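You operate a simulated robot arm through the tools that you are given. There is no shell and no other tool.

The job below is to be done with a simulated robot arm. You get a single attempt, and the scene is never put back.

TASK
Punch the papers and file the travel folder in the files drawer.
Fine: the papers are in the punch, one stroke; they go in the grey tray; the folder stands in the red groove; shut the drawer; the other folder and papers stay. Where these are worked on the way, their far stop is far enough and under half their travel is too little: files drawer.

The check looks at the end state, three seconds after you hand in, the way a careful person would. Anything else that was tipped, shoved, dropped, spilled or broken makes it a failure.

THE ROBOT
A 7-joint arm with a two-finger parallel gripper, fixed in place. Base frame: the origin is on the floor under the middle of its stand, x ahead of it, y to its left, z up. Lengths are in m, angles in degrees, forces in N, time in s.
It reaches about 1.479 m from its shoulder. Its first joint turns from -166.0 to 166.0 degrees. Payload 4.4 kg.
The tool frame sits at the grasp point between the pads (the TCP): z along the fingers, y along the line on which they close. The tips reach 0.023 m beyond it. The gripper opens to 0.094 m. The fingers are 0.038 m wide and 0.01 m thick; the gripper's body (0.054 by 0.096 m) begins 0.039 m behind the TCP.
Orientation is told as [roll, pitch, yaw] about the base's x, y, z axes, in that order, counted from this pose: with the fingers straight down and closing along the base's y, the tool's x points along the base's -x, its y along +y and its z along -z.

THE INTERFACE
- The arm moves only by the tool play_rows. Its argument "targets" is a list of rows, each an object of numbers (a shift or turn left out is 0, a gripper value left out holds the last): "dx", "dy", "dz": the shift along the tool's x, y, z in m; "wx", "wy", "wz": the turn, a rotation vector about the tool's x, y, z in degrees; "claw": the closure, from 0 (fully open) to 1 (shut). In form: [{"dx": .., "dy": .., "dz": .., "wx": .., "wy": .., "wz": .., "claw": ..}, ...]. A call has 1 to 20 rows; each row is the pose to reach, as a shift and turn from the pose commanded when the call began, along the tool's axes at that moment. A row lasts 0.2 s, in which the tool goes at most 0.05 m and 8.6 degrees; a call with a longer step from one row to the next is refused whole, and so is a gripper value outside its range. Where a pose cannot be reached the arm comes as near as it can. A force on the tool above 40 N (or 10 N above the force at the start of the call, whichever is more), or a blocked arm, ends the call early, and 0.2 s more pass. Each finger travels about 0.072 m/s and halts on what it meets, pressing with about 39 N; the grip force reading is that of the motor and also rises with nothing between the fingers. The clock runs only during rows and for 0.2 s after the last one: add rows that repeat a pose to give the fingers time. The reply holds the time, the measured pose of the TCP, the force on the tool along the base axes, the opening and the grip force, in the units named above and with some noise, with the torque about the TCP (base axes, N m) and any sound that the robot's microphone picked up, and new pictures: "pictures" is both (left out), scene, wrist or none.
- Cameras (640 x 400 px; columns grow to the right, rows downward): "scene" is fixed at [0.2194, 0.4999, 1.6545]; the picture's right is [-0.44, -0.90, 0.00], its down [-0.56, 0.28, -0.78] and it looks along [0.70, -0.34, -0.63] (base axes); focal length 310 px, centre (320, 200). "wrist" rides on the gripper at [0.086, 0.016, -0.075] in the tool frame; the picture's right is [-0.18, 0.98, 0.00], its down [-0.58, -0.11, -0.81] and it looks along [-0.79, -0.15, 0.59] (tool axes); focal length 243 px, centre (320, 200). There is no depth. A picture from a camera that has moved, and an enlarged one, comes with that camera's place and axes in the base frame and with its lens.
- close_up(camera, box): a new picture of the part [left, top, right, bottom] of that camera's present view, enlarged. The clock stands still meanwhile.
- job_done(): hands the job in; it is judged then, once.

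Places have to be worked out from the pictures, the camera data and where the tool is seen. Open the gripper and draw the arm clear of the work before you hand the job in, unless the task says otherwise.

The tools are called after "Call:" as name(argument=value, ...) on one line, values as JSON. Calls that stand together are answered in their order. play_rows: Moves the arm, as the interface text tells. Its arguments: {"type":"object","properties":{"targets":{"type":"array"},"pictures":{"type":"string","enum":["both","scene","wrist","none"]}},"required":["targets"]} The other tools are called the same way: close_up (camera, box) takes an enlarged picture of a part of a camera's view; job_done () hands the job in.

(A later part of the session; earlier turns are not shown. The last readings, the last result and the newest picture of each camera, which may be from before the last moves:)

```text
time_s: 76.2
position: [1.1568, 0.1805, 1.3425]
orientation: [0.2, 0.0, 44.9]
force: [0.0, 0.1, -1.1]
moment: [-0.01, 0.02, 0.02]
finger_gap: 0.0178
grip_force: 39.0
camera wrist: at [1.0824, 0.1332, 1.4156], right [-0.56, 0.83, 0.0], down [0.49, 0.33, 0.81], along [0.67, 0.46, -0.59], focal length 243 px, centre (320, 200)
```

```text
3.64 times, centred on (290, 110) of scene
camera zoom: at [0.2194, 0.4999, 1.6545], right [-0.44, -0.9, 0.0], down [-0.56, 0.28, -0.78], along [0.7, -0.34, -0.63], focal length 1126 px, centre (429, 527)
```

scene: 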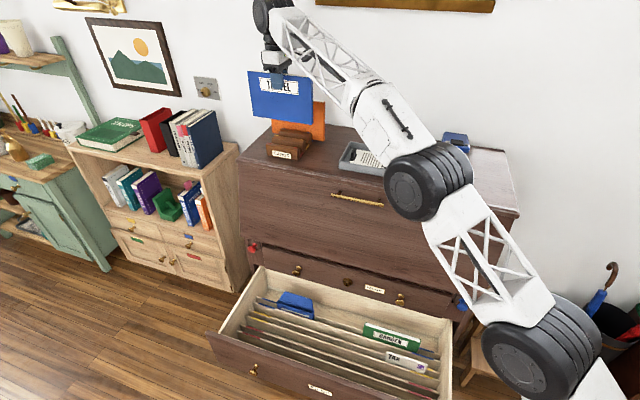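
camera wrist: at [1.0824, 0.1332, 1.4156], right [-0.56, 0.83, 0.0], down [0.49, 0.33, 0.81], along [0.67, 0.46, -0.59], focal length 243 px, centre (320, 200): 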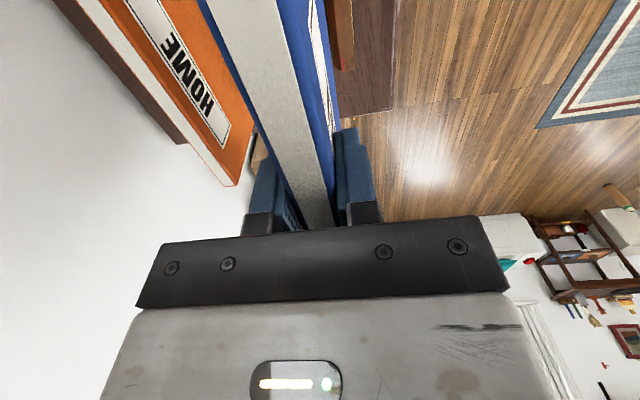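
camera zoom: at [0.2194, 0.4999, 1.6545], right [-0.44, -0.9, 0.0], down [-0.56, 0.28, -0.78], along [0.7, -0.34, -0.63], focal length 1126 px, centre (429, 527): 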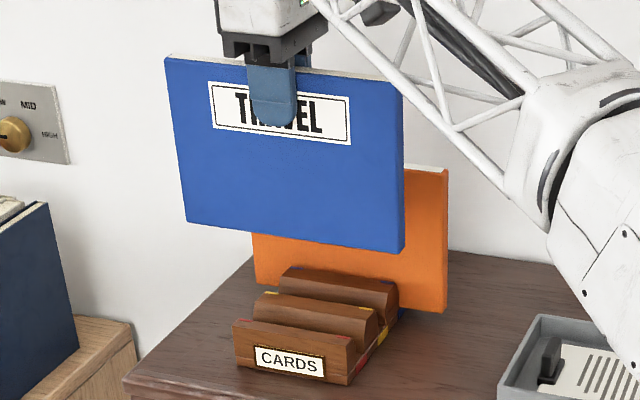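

The folder is clear of the rack and HOME still stands. I'll carry TRAVEL out in front and over the drawer (a≈0.70, n≈-0.323), then part-way down.

Call:
play_rows(targets=[{"dy": 0.04}, {"dy": 0.08}, {"dx": 0.015, "dy": 0.12}, {"dx": 0.04, "dy": 0.155}, {"dx": 0.065, "dy": 0.19}, {"dx": 0.09, "dy": 0.225}, {"dx": 0.115, "dy": 0.26}, {"dx": 0.14, "dy": 0.295}, {"dx": 0.17, "dy": 0.33}, {"dx": 0.205, "dy": 0.36}, {"dx": 0.245, "dy": 0.368, "dz": 0.015}, {"dx": 0.245, "dy": 0.368, "dz": 0.06}, {"dx": 0.245, "dy": 0.368, "dz": 0.105}, {"dx": 0.245, "dy": 0.368, "dz": 0.15}, {"dx": 0.245, "dy": 0.368, "dz": 0.195}, {"dx": 0.245, "dy": 0.368, "dz": 0.24}, {"dx": 0.245, "dy": 0.368, "dz": 0.285}, {"dx": 0.245, "dy": 0.368, "dz": 0.33}, {"dx": 0.245, "dy": 0.368, "dz": 0.37}, {"dx": 0.245, "dy": 0.368, "dz": 0.37}])

```text
time_s: 80.3
position: [0.7216, 0.2688, 0.9711]
orientation: [0.0, 0.0, 45.1]
force: [0.2, 1.2, -2.6]
moment: [0.02, 0.03, 0.04]
finger_gap: 0.0178
grip_force: 38.9
camera wrist: at [0.6485, 0.2205, 1.0443], right [-0.56, 0.83, 0.0], down [0.49, 0.33, 0.81], along [0.67, 0.46, -0.59], focal length 243 px, centre (320, 200)
```

scene: 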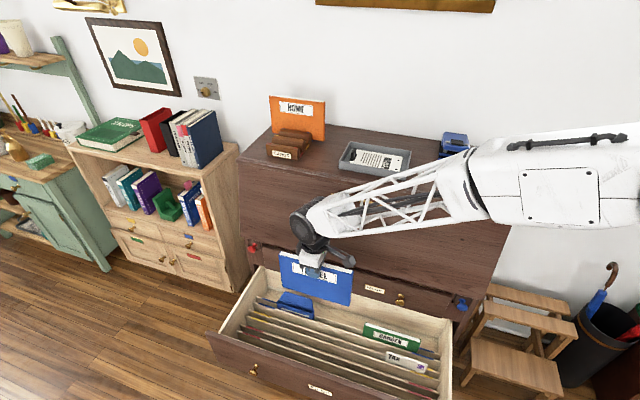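
wrist: 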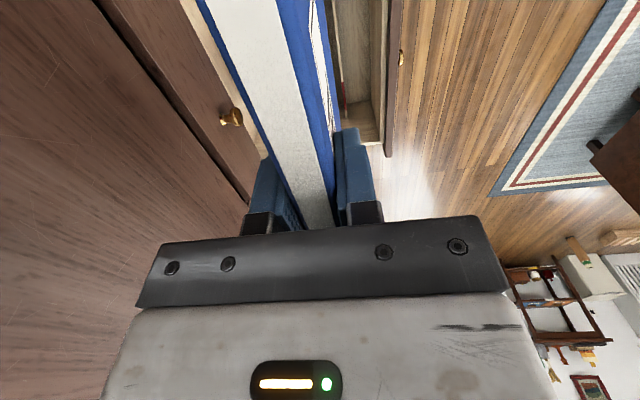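

The folder hangs upright over the drawer. Lowering further until its bottom is a few centimetres above the dividers.

Call:
play_rows(targets=[{"dz": 0.04}, {"dz": 0.08}, {"dz": 0.12}, {"dz": 0.16}, {"dz": 0.2}, {"dz": 0.24}, {"dz": 0.28}, {"dz": 0.32}, {"dz": 0.34}, {"dz": 0.34}])

Call:
close_up(camera="scene", box=[240, 270, 380, 370])

Call:
close_up(camera="wrist", box=[180, 0, 440, 180])

```text
time_s: 82.5
position: [0.7207, 0.2674, 0.632]
orientation: [0.1, -0.2, 44.9]
force: [-0.3, 0.2, -2.7]
moment: [0.0, -0.02, 0.0]
finger_gap: 0.0176
grip_force: 39.2
camera wrist: at [0.6482, 0.2191, 0.7052], right [-0.56, 0.83, 0.0], down [0.49, 0.33, 0.81], along [0.67, 0.46, -0.59], focal length 243 px, centre (320, 200)
```

scene: 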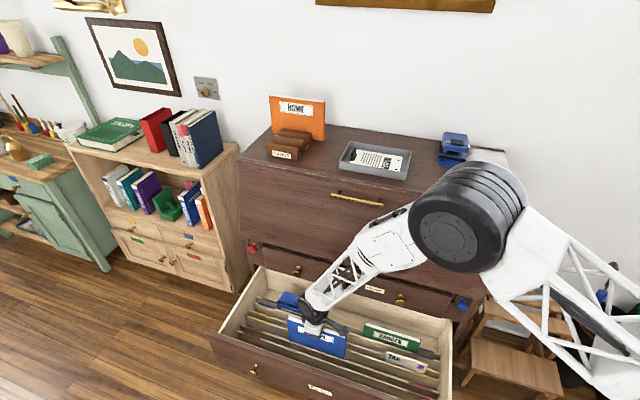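
wrist: 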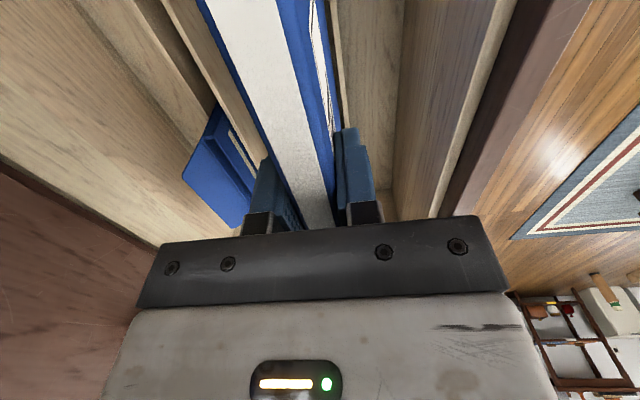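

```text
4.00 times, centred on (310, 320) of scene
camera zoom: at [0.2194, 0.4999, 1.6545], right [-0.44, -0.9, 0.0], down [-0.56, 0.28, -0.78], along [0.7, -0.34, -0.63], focal length 1238 px, centre (360, -280)
```

zoom: 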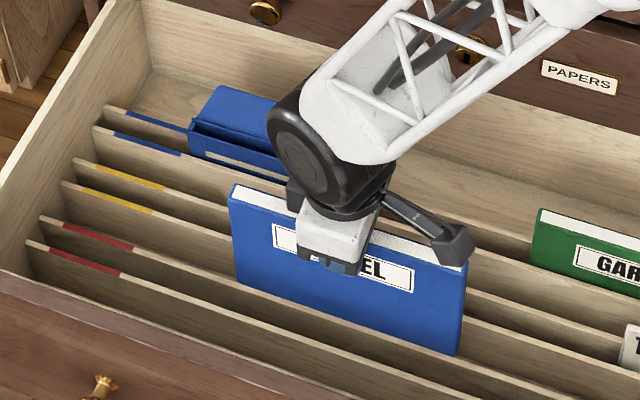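

```text
2.22 times, centred on (310, 90) of wrist
camera zoom: at [0.6482, 0.2191, 0.7052], right [-0.56, 0.83, 0.0], down [0.49, 0.33, 0.81], along [0.67, 0.46, -0.59], focal length 539 px, centre (342, 444)
```

zoom: 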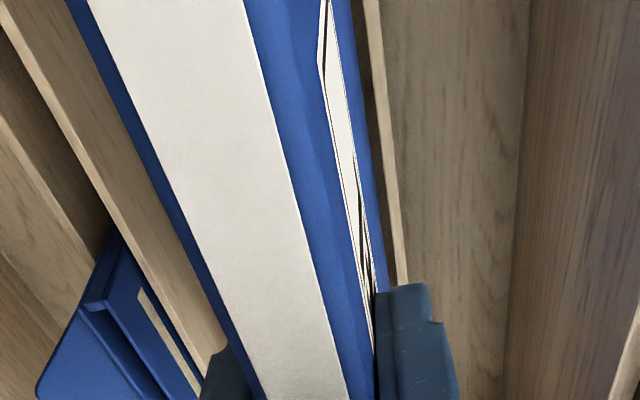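

The folder bottom is ~5–6 cm above the dividers and near the right position. I need millimetre accuracy, so I'm zooming in hard on the dividers and the folder's bottom edge.

Call:
close_up(camera="scene", box=[240, 315, 300, 355])

Call:
close_up(camera="scene", box=[320, 330, 380, 370])

Call:
close_up(camera="wrist", box=[320, 0, 420, 140])

```text
10.00 times, centred on (270, 335) of scene
camera zoom: at [0.2194, 0.4999, 1.6545], right [-0.44, -0.9, 0.0], down [-0.56, 0.28, -0.78], along [0.7, -0.34, -0.63], focal length 3096 px, centre (820, -1150)
```

zoom: 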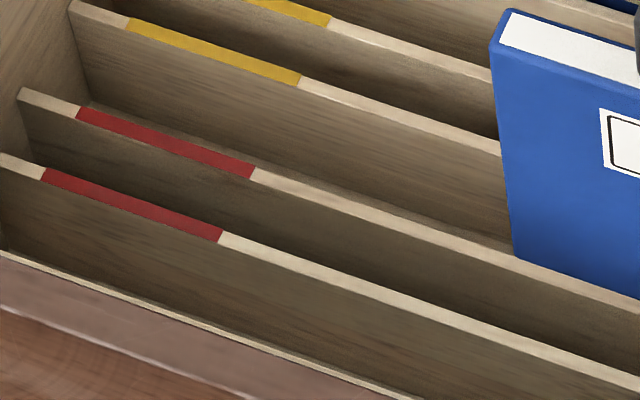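

```text
10.00 times, centred on (350, 350) of scene
camera zoom: at [0.2194, 0.4999, 1.6545], right [-0.44, -0.9, 0.0], down [-0.56, 0.28, -0.78], along [0.7, -0.34, -0.63], focal length 3096 px, centre (20, -1300)
```

zoom: 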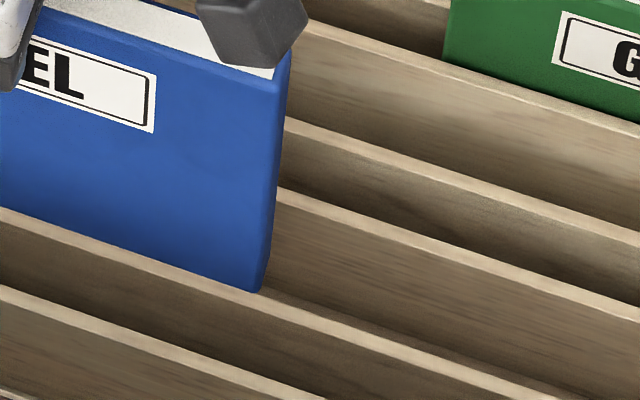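

```text
2.86 times, centred on (370, 70) of wrist
camera zoom: at [0.6482, 0.2191, 0.7052], right [-0.56, 0.83, 0.0], down [0.49, 0.33, 0.81], along [0.67, 0.46, -0.59], focal length 693 px, centre (177, 571)
```

zoom: 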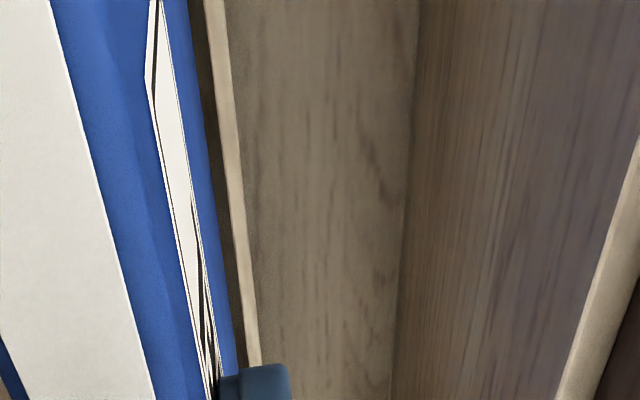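

Measurements agree: groove clear space n≈-0.3085…-0.331, and the folder occupies n≈-0.3115…-0.3295, so it's already aligned within a millimetre. I'll lower slowly and watch the force as it enters.

Call:
play_rows(targets=[{"dz": 0.015}, {"dz": 0.03}, {"dz": 0.042}, {"dz": 0.047}, {"dz": 0.051}, {"dz": 0.054}, {"dz": 0.057}, {"dz": 0.06}, {"dz": 0.063}, {"dz": 0.066}, {"dz": 0.069}])

Call:
close_up(camera="scene", box=[240, 290, 380, 390])

Call:
close_up(camera="wrist", box=[180, 0, 440, 180])

```text
time_s: 85.0
position: [0.7236, 0.2706, 0.5627]
orientation: [0.1, -0.1, 44.9]
force: [-0.1, 0.1, -1.9]
moment: [-0.01, 0.01, 0.01]
finger_gap: 0.0178
grip_force: 38.9
camera wrist: at [0.6499, 0.2206, 0.6362], right [-0.56, 0.83, 0.0], down [0.49, 0.33, 0.81], along [0.67, 0.46, -0.59], focal length 243 px, centre (320, 200)
```

scene: 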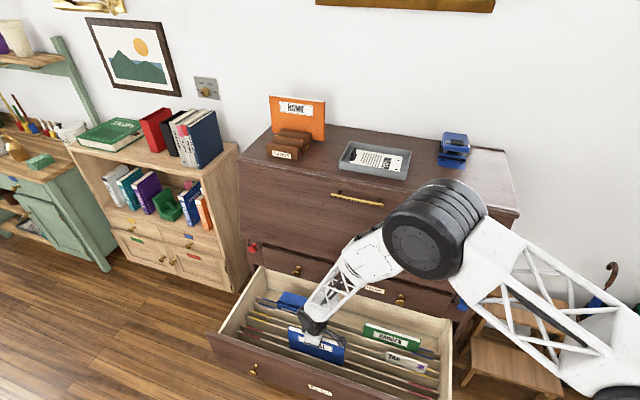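
wrist: 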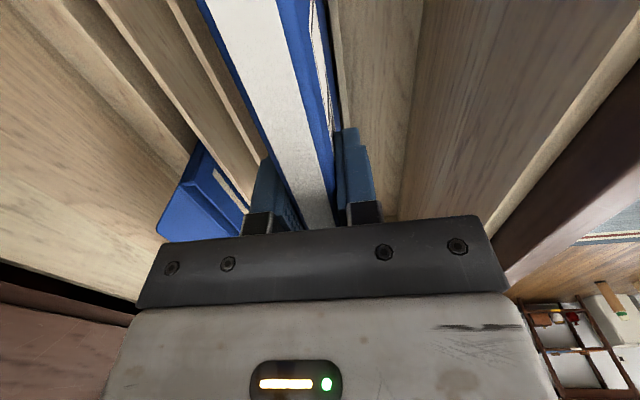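

```text
4.00 times, centred on (310, 340) of scene
camera zoom: at [0.2194, 0.4999, 1.6545], right [-0.44, -0.9, 0.0], down [-0.56, 0.28, -0.78], along [0.7, -0.34, -0.63], focal length 1238 px, centre (360, -360)
```

zoom: 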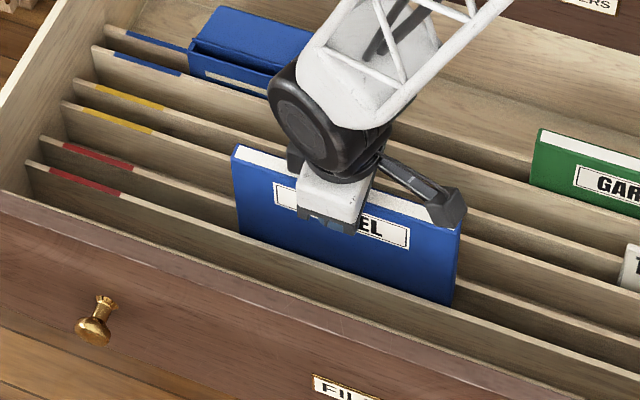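

```text
2.22 times, centred on (310, 90) of wrist
camera zoom: at [0.6499, 0.2206, 0.6362], right [-0.56, 0.83, 0.0], down [0.49, 0.33, 0.81], along [0.67, 0.46, -0.59], focal length 539 px, centre (342, 444)
```

zoom: 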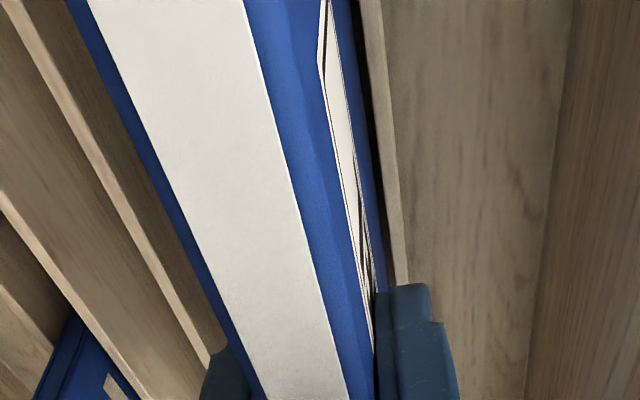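

No contact force, and the folder's bottom is now behind the front red divider: it's entering the red groove. Continuing down gently until it meets the floor.

Call:
play_rows(targets=[{"dz": 0.005}, {"dz": 0.01}, {"dz": 0.015}, {"dz": 0.02}, {"dz": 0.025}, {"dz": 0.029}, {"dz": 0.033}, {"dz": 0.036}, {"dz": 0.039}, {"dz": 0.042}, {"dz": 0.045}, {"dz": 0.048}])

Call:
close_up(camera="scene", box=[240, 290, 380, 390])

```text
time_s: 87.5
position: [0.7229, 0.2685, 0.5148]
orientation: [0.1, 0.0, 45.0]
force: [-0.5, -0.2, -2.4]
moment: [0.01, -0.03, -0.01]
finger_gap: 0.0179
grip_force: 38.8
camera wrist: at [0.6498, 0.2205, 0.5886], right [-0.56, 0.83, 0.0], down [0.49, 0.33, 0.81], along [0.67, 0.46, -0.59], focal length 243 px, centre (320, 200)
```

scene: 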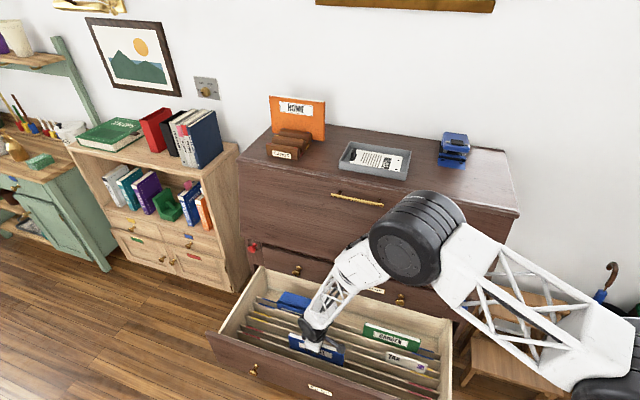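
wrist: 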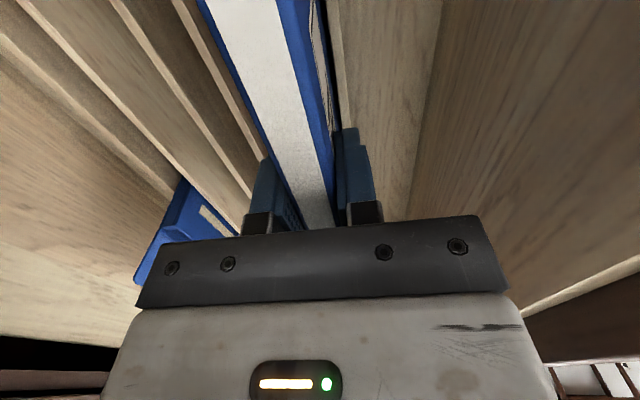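

```text
4.00 times, centred on (310, 340) of scene
camera zoom: at [0.2194, 0.4999, 1.6545], right [-0.44, -0.9, 0.0], down [-0.56, 0.28, -0.78], along [0.7, -0.34, -0.63], focal length 1238 px, centre (360, -360)
```

zoom: 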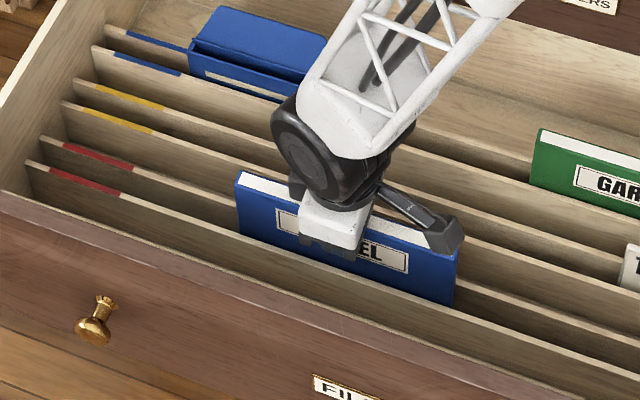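

Still no floor contact at z=0.515. Continuing in 2 mm steps.

Call:
play_rows(targets=[{"dz": 0.002}, {"dz": 0.004}, {"dz": 0.006}, {"dz": 0.008}, {"dz": 0.01}, {"dz": 0.012}, {"dz": 0.014}, {"dz": 0.016}], pictures="none")

```text
time_s: 89.0
position: [0.7249, 0.2698, 0.506]
orientation: [0.0, 0.0, 45.1]
force: [-0.3, 0.2, 2.7]
moment: [0.26, -0.33, 0.0]
finger_gap: 0.0176
grip_force: 39.2
stopped in row 7: the force on the tool passed its limit at 46 N (the readings are from after the stop); the commanded pose is now the measured one
```

The folder touches the floor of the groove (contact at z≈0.506, load now 2.7 N). Opening the fingers and lifting straight up.

Call:
play_rows(targets=[{"claw": 0.75}, {"claw": 0.55}, {"claw": 0.55}, {"claw": 0.55}, {"dz": -0.015, "claw": 0.55}, {"dz": -0.035, "claw": 0.55}, {"dz": -0.065, "claw": 0.55}, {"dz": -0.1, "claw": 0.55}, {"dz": -0.14, "claw": 0.55}, {"dz": -0.18, "claw": 0.55}, {"dz": -0.22, "claw": 0.55}])

Call:
close_up(camera="scene", box=[200, 260, 460, 400])

Call:
close_up(camera="wrist", box=[0, 0, 440, 240])

```text
time_s: 91.4
position: [0.7275, 0.2721, 0.7262]
orientation: [0.1, 0.0, 45.1]
force: [-0.3, 0.1, -1.6]
moment: [-0.04, 0.0, 0.0]
finger_gap: 0.0423
grip_force: 0.0
camera wrist: at [0.6535, 0.2229, 0.7985], right [-0.56, 0.83, 0.0], down [0.49, 0.33, 0.81], along [0.67, 0.46, -0.59], focal length 243 px, centre (320, 200)
```

scene: 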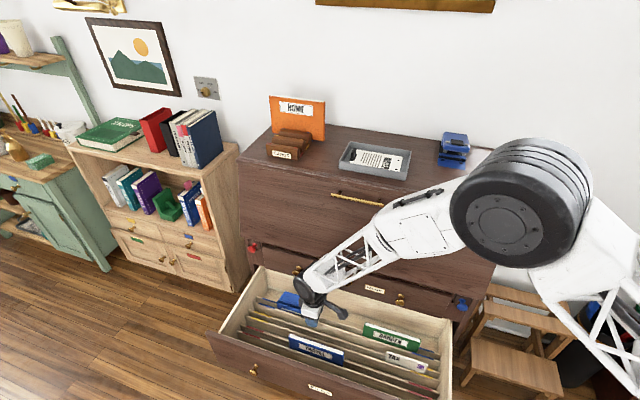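
wrist: 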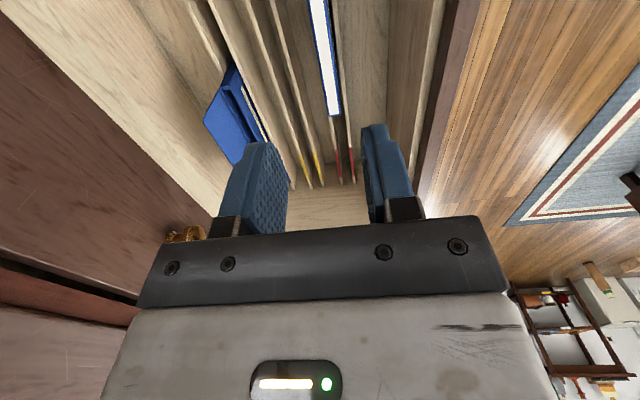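

```text
2.46 times, centred on (330, 330) of scene
camera zoom: at [0.2194, 0.4999, 1.6545], right [-0.44, -0.9, 0.0], down [-0.56, 0.28, -0.78], along [0.7, -0.34, -0.63], focal length 762 px, centre (295, -120)
```

zoom: 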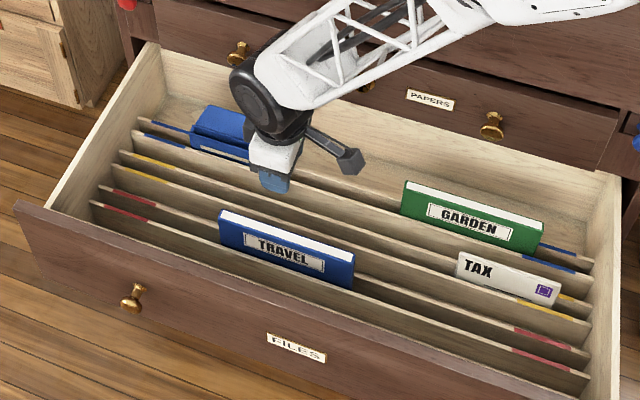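

```text
1.45 times, centred on (220, 120) of wrist
camera zoom: at [0.6535, 0.2229, 0.7985], right [-0.56, 0.83, 0.0], down [0.49, 0.33, 0.81], along [0.67, 0.46, -0.59], focal length 353 px, centre (466, 316)
```

zoom: 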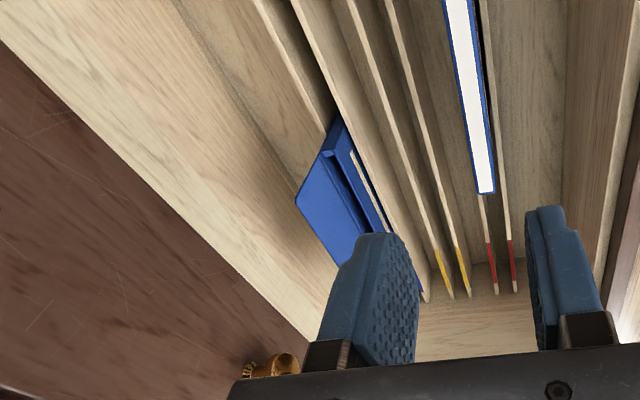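

TRAVEL stands upright in the red groove, and the other items are undisturbed. To close the drawer, I'll first straddle the front board again (proven clear pose) and push with the outer finger.

Call:
play_rows(targets=[{"dx": -0.01, "dy": 0.035, "claw": 0.45}, {"dx": -0.02, "dy": 0.07, "wx": 4, "claw": 0.45}, {"dx": -0.034, "dy": 0.1, "wx": 8, "claw": 0.45}, {"dx": -0.034, "dy": 0.11, "dz": 0.03, "wx": 10, "claw": 0.45}, {"dx": -0.034, "dy": 0.11, "dz": 0.06, "wx": 10, "claw": 0.45}, {"dx": -0.034, "dy": 0.11, "dz": 0.07, "wx": 10, "claw": 0.45}])

Call:
close_up(camera="wrist", box=[160, 0, 480, 230])

```text
time_s: 92.8
position: [0.6704, 0.3737, 0.6536]
orientation: [-10.0, -0.2, 44.9]
force: [0.2, -0.3, -0.1]
moment: [0.02, -0.01, -0.01]
finger_gap: 0.0522
grip_force: 0.1
camera wrist: at [0.5869, 0.3334, 0.7227], right [-0.55, 0.82, -0.17], down [0.39, 0.43, 0.81], along [0.74, 0.38, -0.55], focal length 243 px, centre (320, 200)
```

scene: 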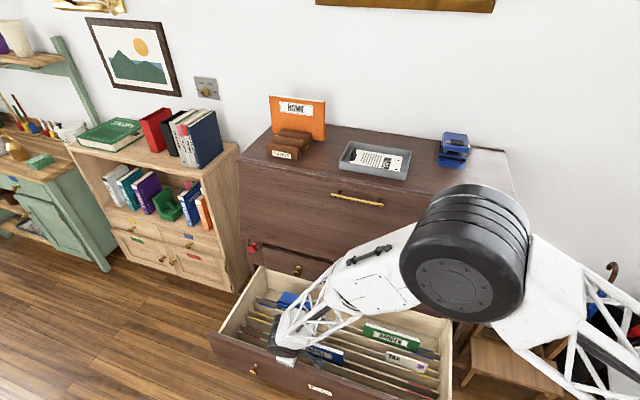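
wrist: 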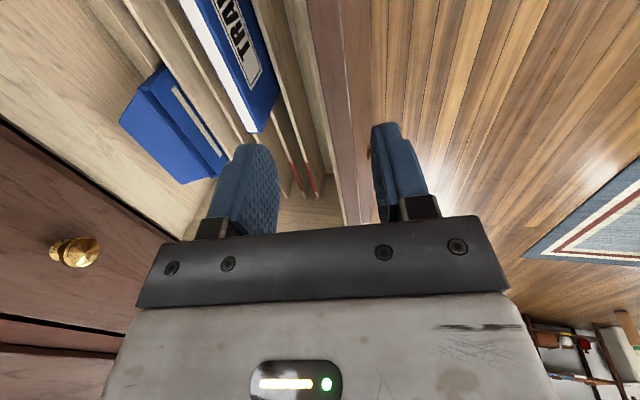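

```text
1.74 times, centred on (320, 115) of wrist
camera zoom: at [0.5869, 0.3334, 0.7227], right [-0.55, 0.82, -0.17], down [0.39, 0.43, 0.81], along [0.74, 0.38, -0.55], focal length 422 px, centre (320, 348)
```

zoom: 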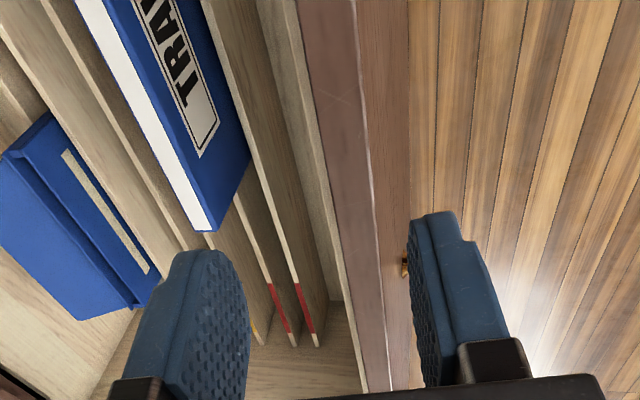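

The board lies between the fingers. Lowering onto it, narrowing the fingers without clamping, and pushing the drawer inward.

Call:
play_rows(targets=[{"dy": 0.0035, "dz": 0.02}, {"dy": 0.007, "dz": 0.04}, {"dy": 0.0099, "dz": 0.056}, {"dy": 0.0099, "dz": 0.056, "claw": 0.66}, {"dy": 0.0099, "dz": 0.056, "claw": 0.66}, {"dy": 0.0, "dz": 0.0577, "claw": 0.66}, {"dy": -0.0099, "dz": 0.0595, "claw": 0.66}, {"dy": -0.0197, "dz": 0.0612, "claw": 0.66}, {"dy": -0.0296, "dz": 0.063, "claw": 0.66}, {"dy": -0.0394, "dz": 0.0647, "claw": 0.66}, {"dy": -0.0493, "dz": 0.0664, "claw": 0.66}, {"dy": -0.0591, "dz": 0.0682, "claw": 0.66}, {"dy": -0.069, "dz": 0.0699, "claw": 0.66}])

```text
time_s: 95.6
position: [0.7262, 0.3147, 0.5972]
orientation: [-10.0, -0.1, 44.9]
force: [0.4, -0.4, -0.3]
moment: [0.0, 0.01, 0.02]
finger_gap: 0.0319
grip_force: 0.1
camera wrist: at [0.6438, 0.2744, 0.6663], right [-0.55, 0.82, -0.17], down [0.39, 0.43, 0.81], along [0.74, 0.38, -0.56], focal length 243 px, centre (320, 200)
```

scene: 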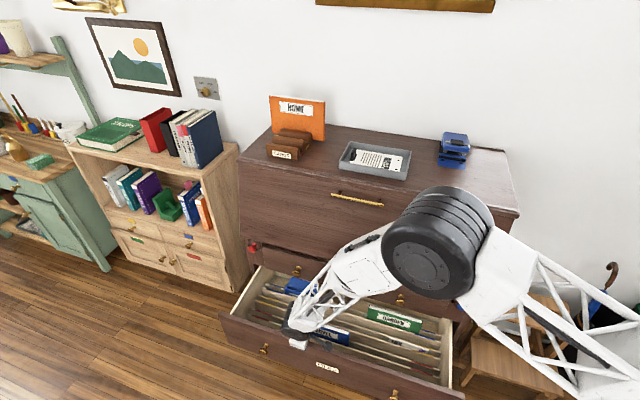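
wrist: 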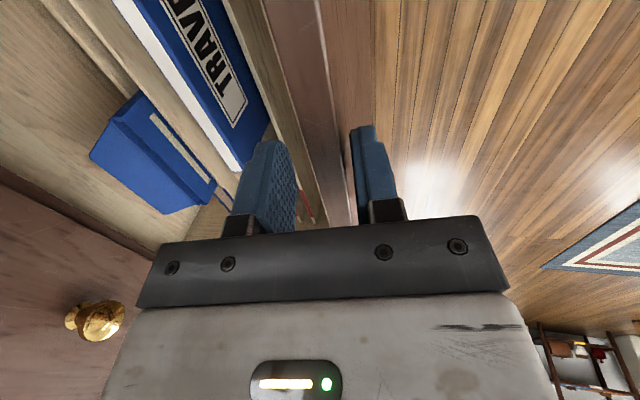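

The drawer slides in smoothly with the folder standing. Continuing the push by another ~16.5 cm.

Call:
play_rows(targets=[{"dy": -0.0099, "dz": 0.0017}, {"dy": -0.0197, "dz": 0.0035}, {"dy": -0.0296, "dz": 0.0052}, {"dy": -0.0394, "dz": 0.007}, {"dy": -0.0493, "dz": 0.0087}, {"dy": -0.0591, "dz": 0.0104}, {"dy": -0.069, "dz": 0.0122}, {"dy": -0.0788, "dz": 0.0139}, {"dy": -0.0887, "dz": 0.0156}, {"dy": -0.0985, "dz": 0.0174}, {"dy": -0.1084, "dz": 0.0191}, {"dy": -0.1182, "dz": 0.0209}, {"dy": -0.1281, "dz": 0.0226}, {"dy": -0.1379, "dz": 0.0243}, {"dy": -0.1478, "dz": 0.0261}, {"dy": -0.1576, "dz": 0.0278}])

Call:
close_up(camera="scene", box=[230, 230, 480, 390])

```text
time_s: 99.0
position: [0.842, 0.2004, 0.5977]
orientation: [-10.0, -0.1, 44.9]
force: [-0.1, 0.0, -0.8]
moment: [0.03, 0.01, 0.01]
finger_gap: 0.0321
grip_force: 0.1
camera wrist: at [0.758, 0.161, 0.6666], right [-0.55, 0.82, -0.17], down [0.39, 0.43, 0.81], along [0.74, 0.38, -0.55], focal length 243 px, centre (320, 200)
```

scene: 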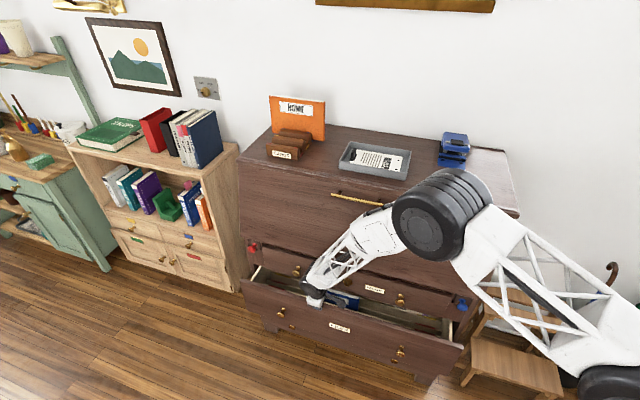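
wrist: 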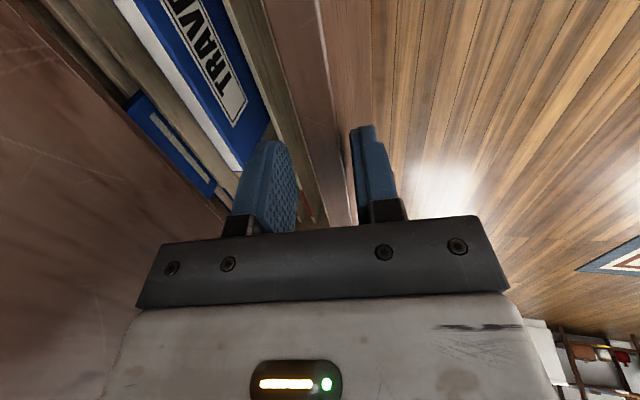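

```text
2.50 times, centred on (355, 310) of scene
camera zoom: at [0.2194, 0.4999, 1.6545], right [-0.44, -0.9, 0.0], down [-0.56, 0.28, -0.78], along [0.7, -0.34, -0.63], focal length 774 px, centre (232, -75)
```

zoom: 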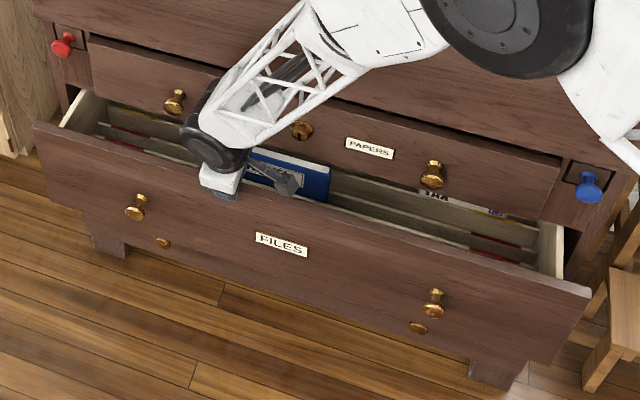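

The drawer is open by only ~8 cm now. I'll lift out and re-orient the hand so I can finish the push from the front with closed fingers, leaning outward.

Call:
play_rows(targets=[{"dy": 0.004}, {"dy": 0.0005, "dz": -0.02}, {"dy": -0.0064, "dz": -0.059}, {"dy": 0.033, "dz": -0.066}, {"dy": 0.0724, "dz": -0.073, "wx": -4}, {"dy": 0.1118, "dz": -0.08, "wx": -10}, {"dy": 0.1512, "dz": -0.0868, "wx": -10, "claw": 1}, {"dy": 0.1512, "dz": -0.0868, "wx": -10, "claw": 1}], pictures="none")

Call:
play_rows(targets=[{"dx": 0.008, "wz": 8.2}, {"dx": 0.016, "wz": 16.4}, {"dx": 0.024, "wz": 24.6}, {"dx": 0.032, "wz": 32.8}, {"dx": 0.04, "wz": 41}, {"dx": 0.048, "wz": 49.2}, {"dx": 0.056, "wz": 57.4}, {"dx": 0.064, "wz": 65.6}, {"dx": 0.072, "wz": 73.8}, {"dx": 0.08, "wz": 82}, {"dx": 0.088, "wz": 90}, {"dx": 0.088, "wz": 90}])

```text
time_s: 100.8
position: [0.7208, 0.316, 0.6579]
orientation: [0.0, -0.2, 45.0]
force: [-0.8, 0.6, 0.0]
moment: [0.01, -0.03, 0.01]
finger_gap: 0.0
grip_force: 39.1
```

```text
time_s: 103.4
position: [0.6624, 0.2551, 0.6577]
orientation: [0.0, -0.1, -45.1]
force: [1.0, -0.2, 0.4]
moment: [0.02, 0.0, -0.04]
finger_gap: 0.0001
grip_force: 39.1
camera wrist: at [0.612, 0.3285, 0.7308], right [0.83, 0.56, 0.0], down [0.33, -0.49, 0.81], along [0.45, -0.67, -0.59], focal length 243 px, centre (320, 200)
```

scene: 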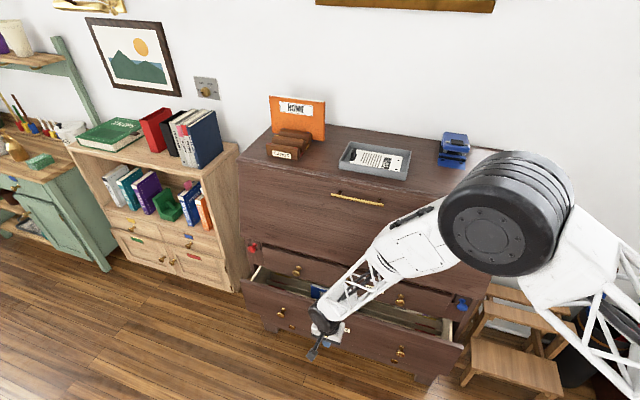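
wrist: 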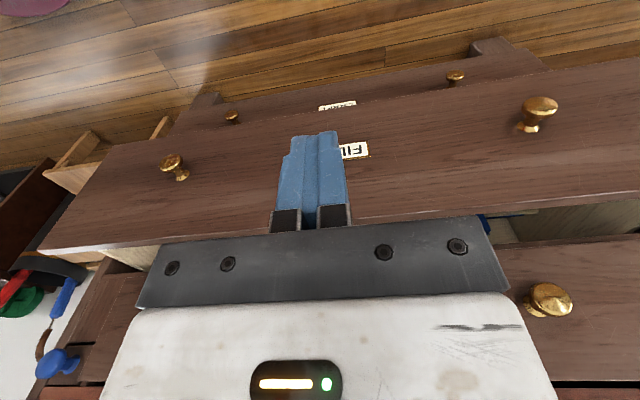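

The elbow stays high in this posture. I'll tilt 30° outward and lower the closed fingertips in front of the drawer face, above its label.

Call:
play_rows(targets=[{"dx": -0.0, "dz": 0.02, "wy": -7.5}, {"dx": -0.0, "dz": 0.05, "wy": -15}, {"dx": -0.02, "dz": 0.08, "wy": -22.5}, {"dx": -0.05, "dz": 0.1, "wy": -30}, {"dx": -0.085, "dz": 0.1127, "wy": -30}, {"dx": -0.085, "dz": 0.1127, "wy": -30}])

Call:
close_up(camera="scene", box=[230, 230, 480, 390])

```text
time_s: 104.8
position: [0.7198, 0.1932, 0.5436]
orientation: [0.2, -29.9, -45.2]
force: [0.2, -0.8, 0.2]
moment: [0.01, -0.02, -0.02]
finger_gap: 0.0
grip_force: 38.4
camera wrist: at [0.6513, 0.2858, 0.5637], right [0.81, 0.58, 0.09], down [-0.01, -0.15, 0.99], along [0.59, -0.8, -0.12], focal length 243 px, centre (320, 200)
```

scene: 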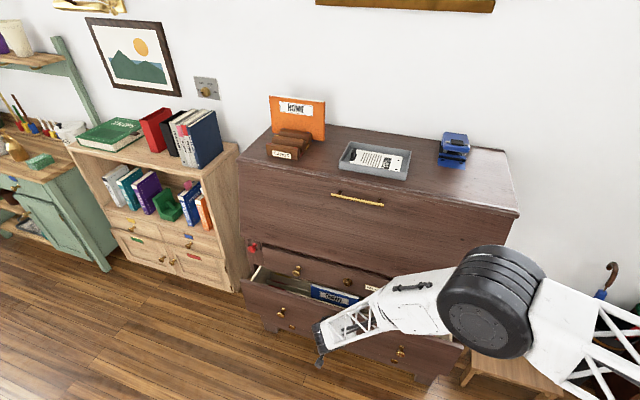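
wrist: 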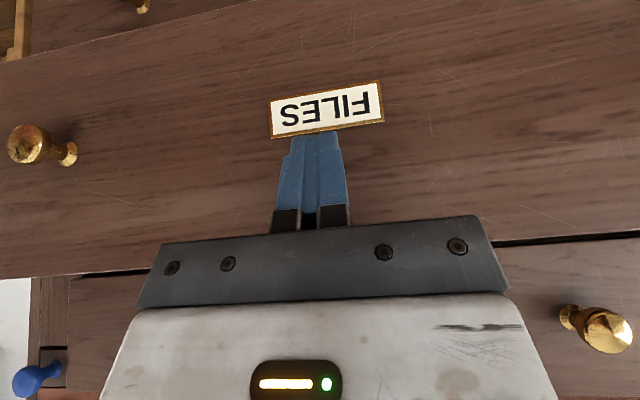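

```text
2.50 times, centred on (355, 310) of scene
camera zoom: at [0.2194, 0.4999, 1.6545], right [-0.44, -0.9, 0.0], down [-0.56, 0.28, -0.78], along [0.7, -0.34, -0.63], focal length 774 px, centre (232, -75)
```

zoom: 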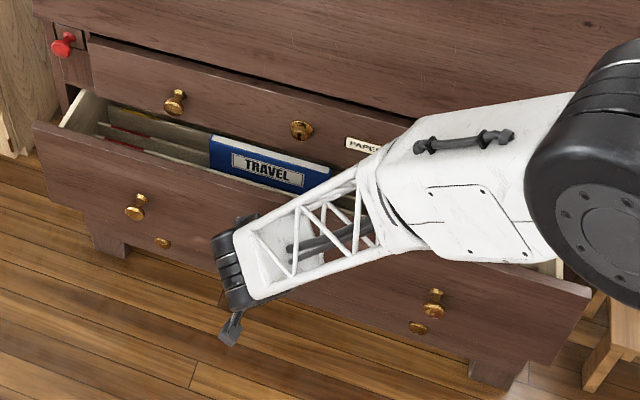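

Fingertips are in front of the drawer face above the label, forearm clear of the knobs. Pushing inward in small steps until the drawer meets its closed stop.

Call:
play_rows(targets=[{"dx": -0.013, "dz": 0.0075}, {"dx": -0.026, "dz": 0.015}, {"dx": -0.0346, "dz": 0.02}, {"dx": -0.0416, "dz": 0.024}, {"dx": -0.0485, "dz": 0.028}, {"dx": -0.0554, "dz": 0.032}, {"dx": -0.0624, "dz": 0.036}, {"dx": -0.0693, "dz": 0.04}, {"dx": -0.0762, "dz": 0.044}, {"dx": -0.0831, "dz": 0.048}])

Call:
close_up(camera="scene", box=[230, 230, 480, 390])

```text
time_s: 107.0
position: [0.7912, 0.1277, 0.544]
orientation: [0.2, -30.0, -45.0]
force: [-0.4, 0.4, 0.4]
moment: [-0.02, 0.03, -0.02]
finger_gap: 0.0001
grip_force: 38.8
camera wrist: at [0.7212, 0.2191, 0.5642], right [0.81, 0.58, 0.09], down [-0.01, -0.15, 0.99], along [0.59, -0.8, -0.12], focal length 243 px, centre (320, 200)
```

scene: 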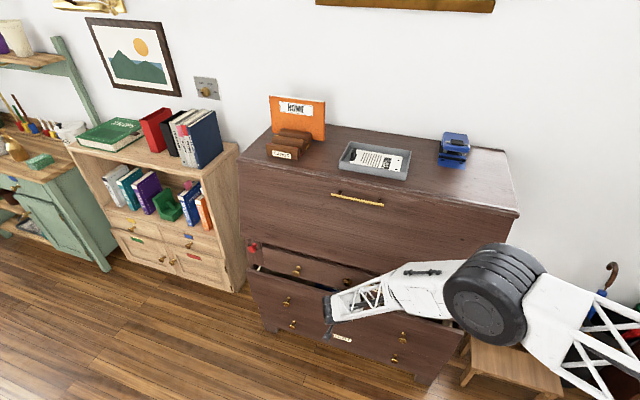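
wrist: 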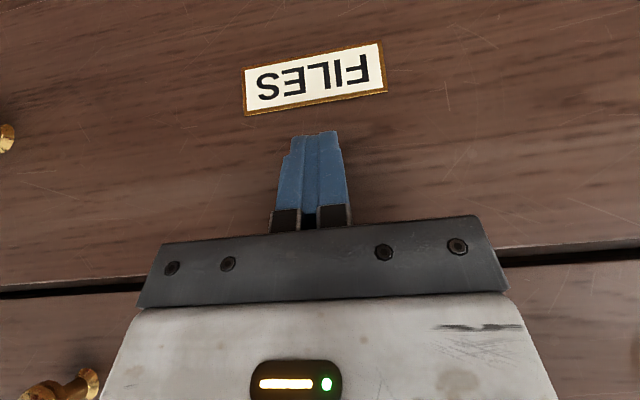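

```text
2.50 times, centred on (355, 310) of scene
camera zoom: at [0.2194, 0.4999, 1.6545], right [-0.44, -0.9, 0.0], down [-0.56, 0.28, -0.78], along [0.7, -0.34, -0.63], focal length 774 px, centre (232, -75)
```

zoom: 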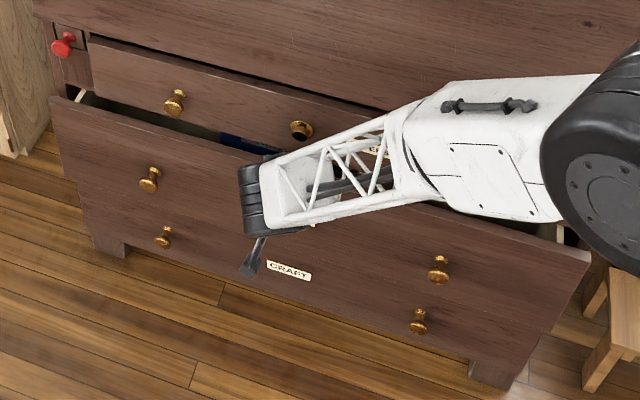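

Almost closed (~2–3 cm left). Continuing in small steps until the stop is felt.

Call:
play_rows(targets=[{"dx": -0.0043, "dz": 0.0025}, {"dx": -0.0087, "dz": 0.005}, {"dx": -0.013, "dz": 0.0075}, {"dx": -0.0173, "dz": 0.01}, {"dx": -0.0208, "dz": 0.012}, {"dx": -0.0234, "dz": 0.0135}, {"dx": -0.026, "dz": 0.015}, {"dx": -0.0286, "dz": 0.0165}, {"dx": -0.0312, "dz": 0.018}, {"dx": -0.0338, "dz": 0.0195}])

Call:
close_up(camera="scene", box=[230, 230, 480, 390])

```text
time_s: 108.8
position: [0.8107, 0.1062, 0.5434]
orientation: [0.0, -30.0, -45.0]
force: [-6.8, 5.6, 3.9]
moment: [-0.1, 0.04, 0.0]
finger_gap: 0.0
grip_force: 39.2
stopped in row 8: the force on the tool passed its limit at 55 N (the readings are from after the stop); the commanded pose is now the measured one
camera wrist: at [0.742, 0.198, 0.5636], right [0.81, 0.58, 0.09], down [-0.01, -0.15, 0.99], along [0.59, -0.8, -0.12], focal length 243 px, centre (320, 200)
```

scene: 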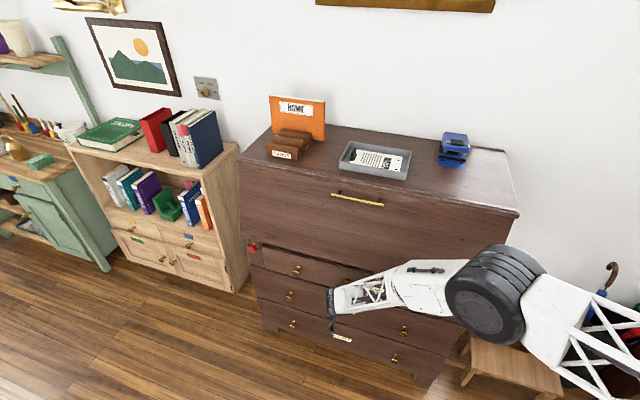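
wrist: 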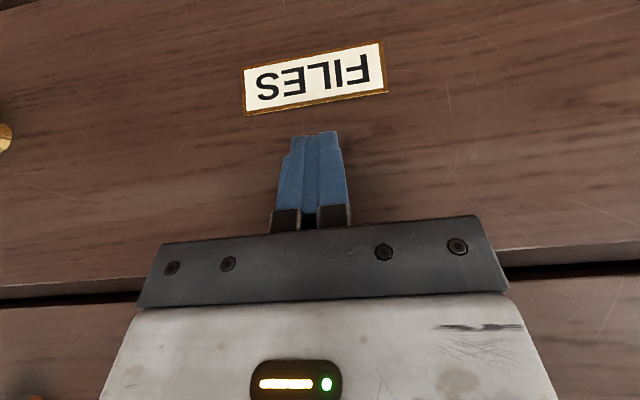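

```text
2.50 times, centred on (355, 310) of scene
camera zoom: at [0.2194, 0.4999, 1.6545], right [-0.44, -0.9, 0.0], down [-0.56, 0.28, -0.78], along [0.7, -0.34, -0.63], focal length 774 px, centre (232, -75)
```

zoom: 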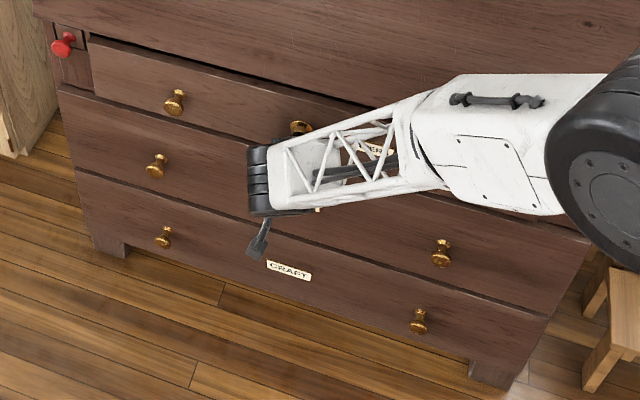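

The drawer hit its closed stop. Backing straight off and moving the arm up and clear, then checking everything.

Call:
play_rows(targets=[{"dx": 0.0173, "dz": -0.01}, {"dx": 0.0433, "dz": -0.025}, {"dx": 0.0779, "dz": -0.045}, {"dx": 0.1126, "dz": -0.065}, {"dx": 0.1472, "dz": -0.085}, {"dx": 0.1732, "dz": -0.1}], pictures="none")

Call:
play_rows(targets=[{"dx": -0.015, "dz": -0.026, "wy": 5}, {"dx": -0.03, "dz": -0.052, "wy": 10}, {"dx": -0.05, "dz": -0.087, "wy": 15}, {"dx": -0.07, "dz": -0.121, "wy": 20}, {"dx": -0.09, "dz": -0.156, "wy": 25}, {"dx": -0.11, "dz": -0.19, "wy": 30}, {"dx": -0.13, "dz": -0.225, "wy": 30}, {"dx": -0.15, "dz": -0.26, "wy": 30}, {"dx": -0.17, "dz": -0.295, "wy": 30}, {"dx": -0.19, "dz": -0.33, "wy": 30}, {"dx": -0.21, "dz": -0.365, "wy": 30}, {"dx": -0.23, "dz": -0.4, "wy": 30}, {"dx": -0.25, "dz": -0.435, "wy": 30}, {"dx": -0.27, "dz": -0.47, "wy": 30}, {"dx": -0.29, "dz": -0.505, "wy": 30}, {"dx": -0.31, "dz": -0.54, "wy": 30}, {"dx": -0.33, "dz": -0.575, "wy": 30}])

Call:
close_up(camera="scene", box=[230, 230, 490, 390])

Call:
close_up(camera="scene", box=[230, 80, 490, 210])

```text
time_s: 110.2
position: [0.6707, 0.2487, 0.5468]
orientation: [0.2, -29.9, -44.9]
force: [-0.5, -0.5, 0.4]
moment: [-0.03, 0.03, 0.01]
finger_gap: 0.0
grip_force: 38.4
```

```text
time_s: 113.8
position: [0.6695, 0.2459, 1.2055]
orientation: [0.0, 0.0, -45.0]
force: [-0.6, 0.6, -0.5]
moment: [0.0, 0.0, 0.01]
finger_gap: 0.0
grip_force: 38.9
camera wrist: at [0.619, 0.3188, 1.2792], right [0.82, 0.57, 0.0], down [0.34, -0.49, 0.8], along [0.45, -0.66, -0.59], focal length 243 px, centre (320, 200)
```

scene: 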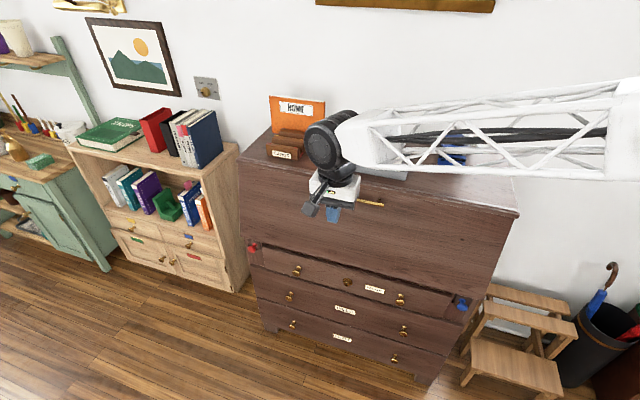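
wrist: 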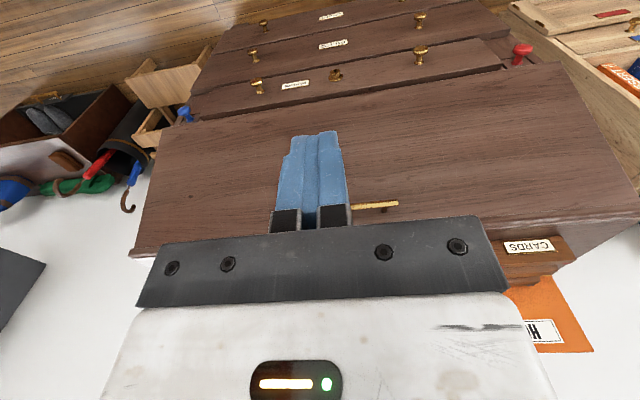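

```text
2.46 times, centred on (360, 310) of scene
camera zoom: at [0.2194, 0.4999, 1.6545], right [-0.44, -0.9, 0.0], down [-0.56, 0.28, -0.78], along [0.7, -0.34, -0.63], focal length 762 px, centre (222, -71)
```

zoom: 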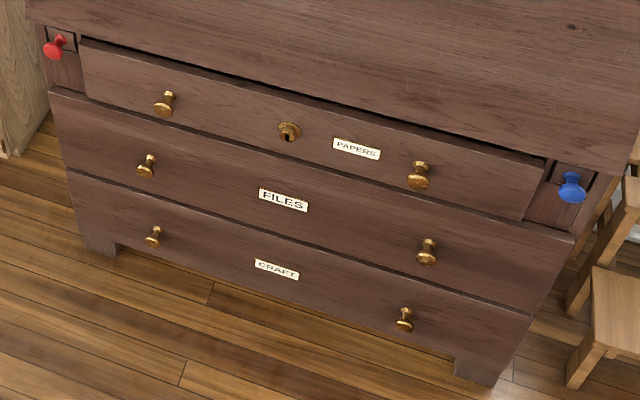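

```text
2.46 times, centred on (360, 145) of scene
camera zoom: at [0.2194, 0.4999, 1.6545], right [-0.44, -0.9, 0.0], down [-0.56, 0.28, -0.78], along [0.7, -0.34, -0.63], focal length 762 px, centre (222, 335)
```

zoom: 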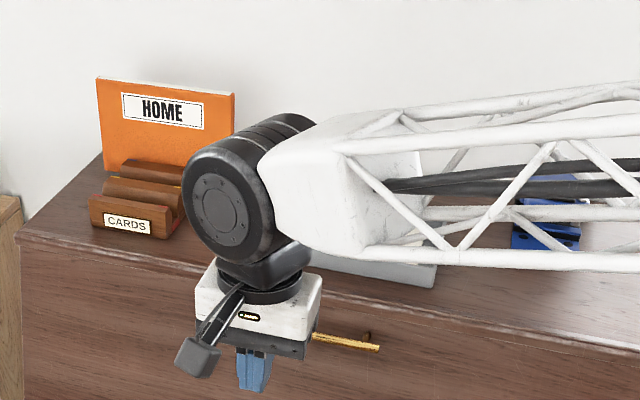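

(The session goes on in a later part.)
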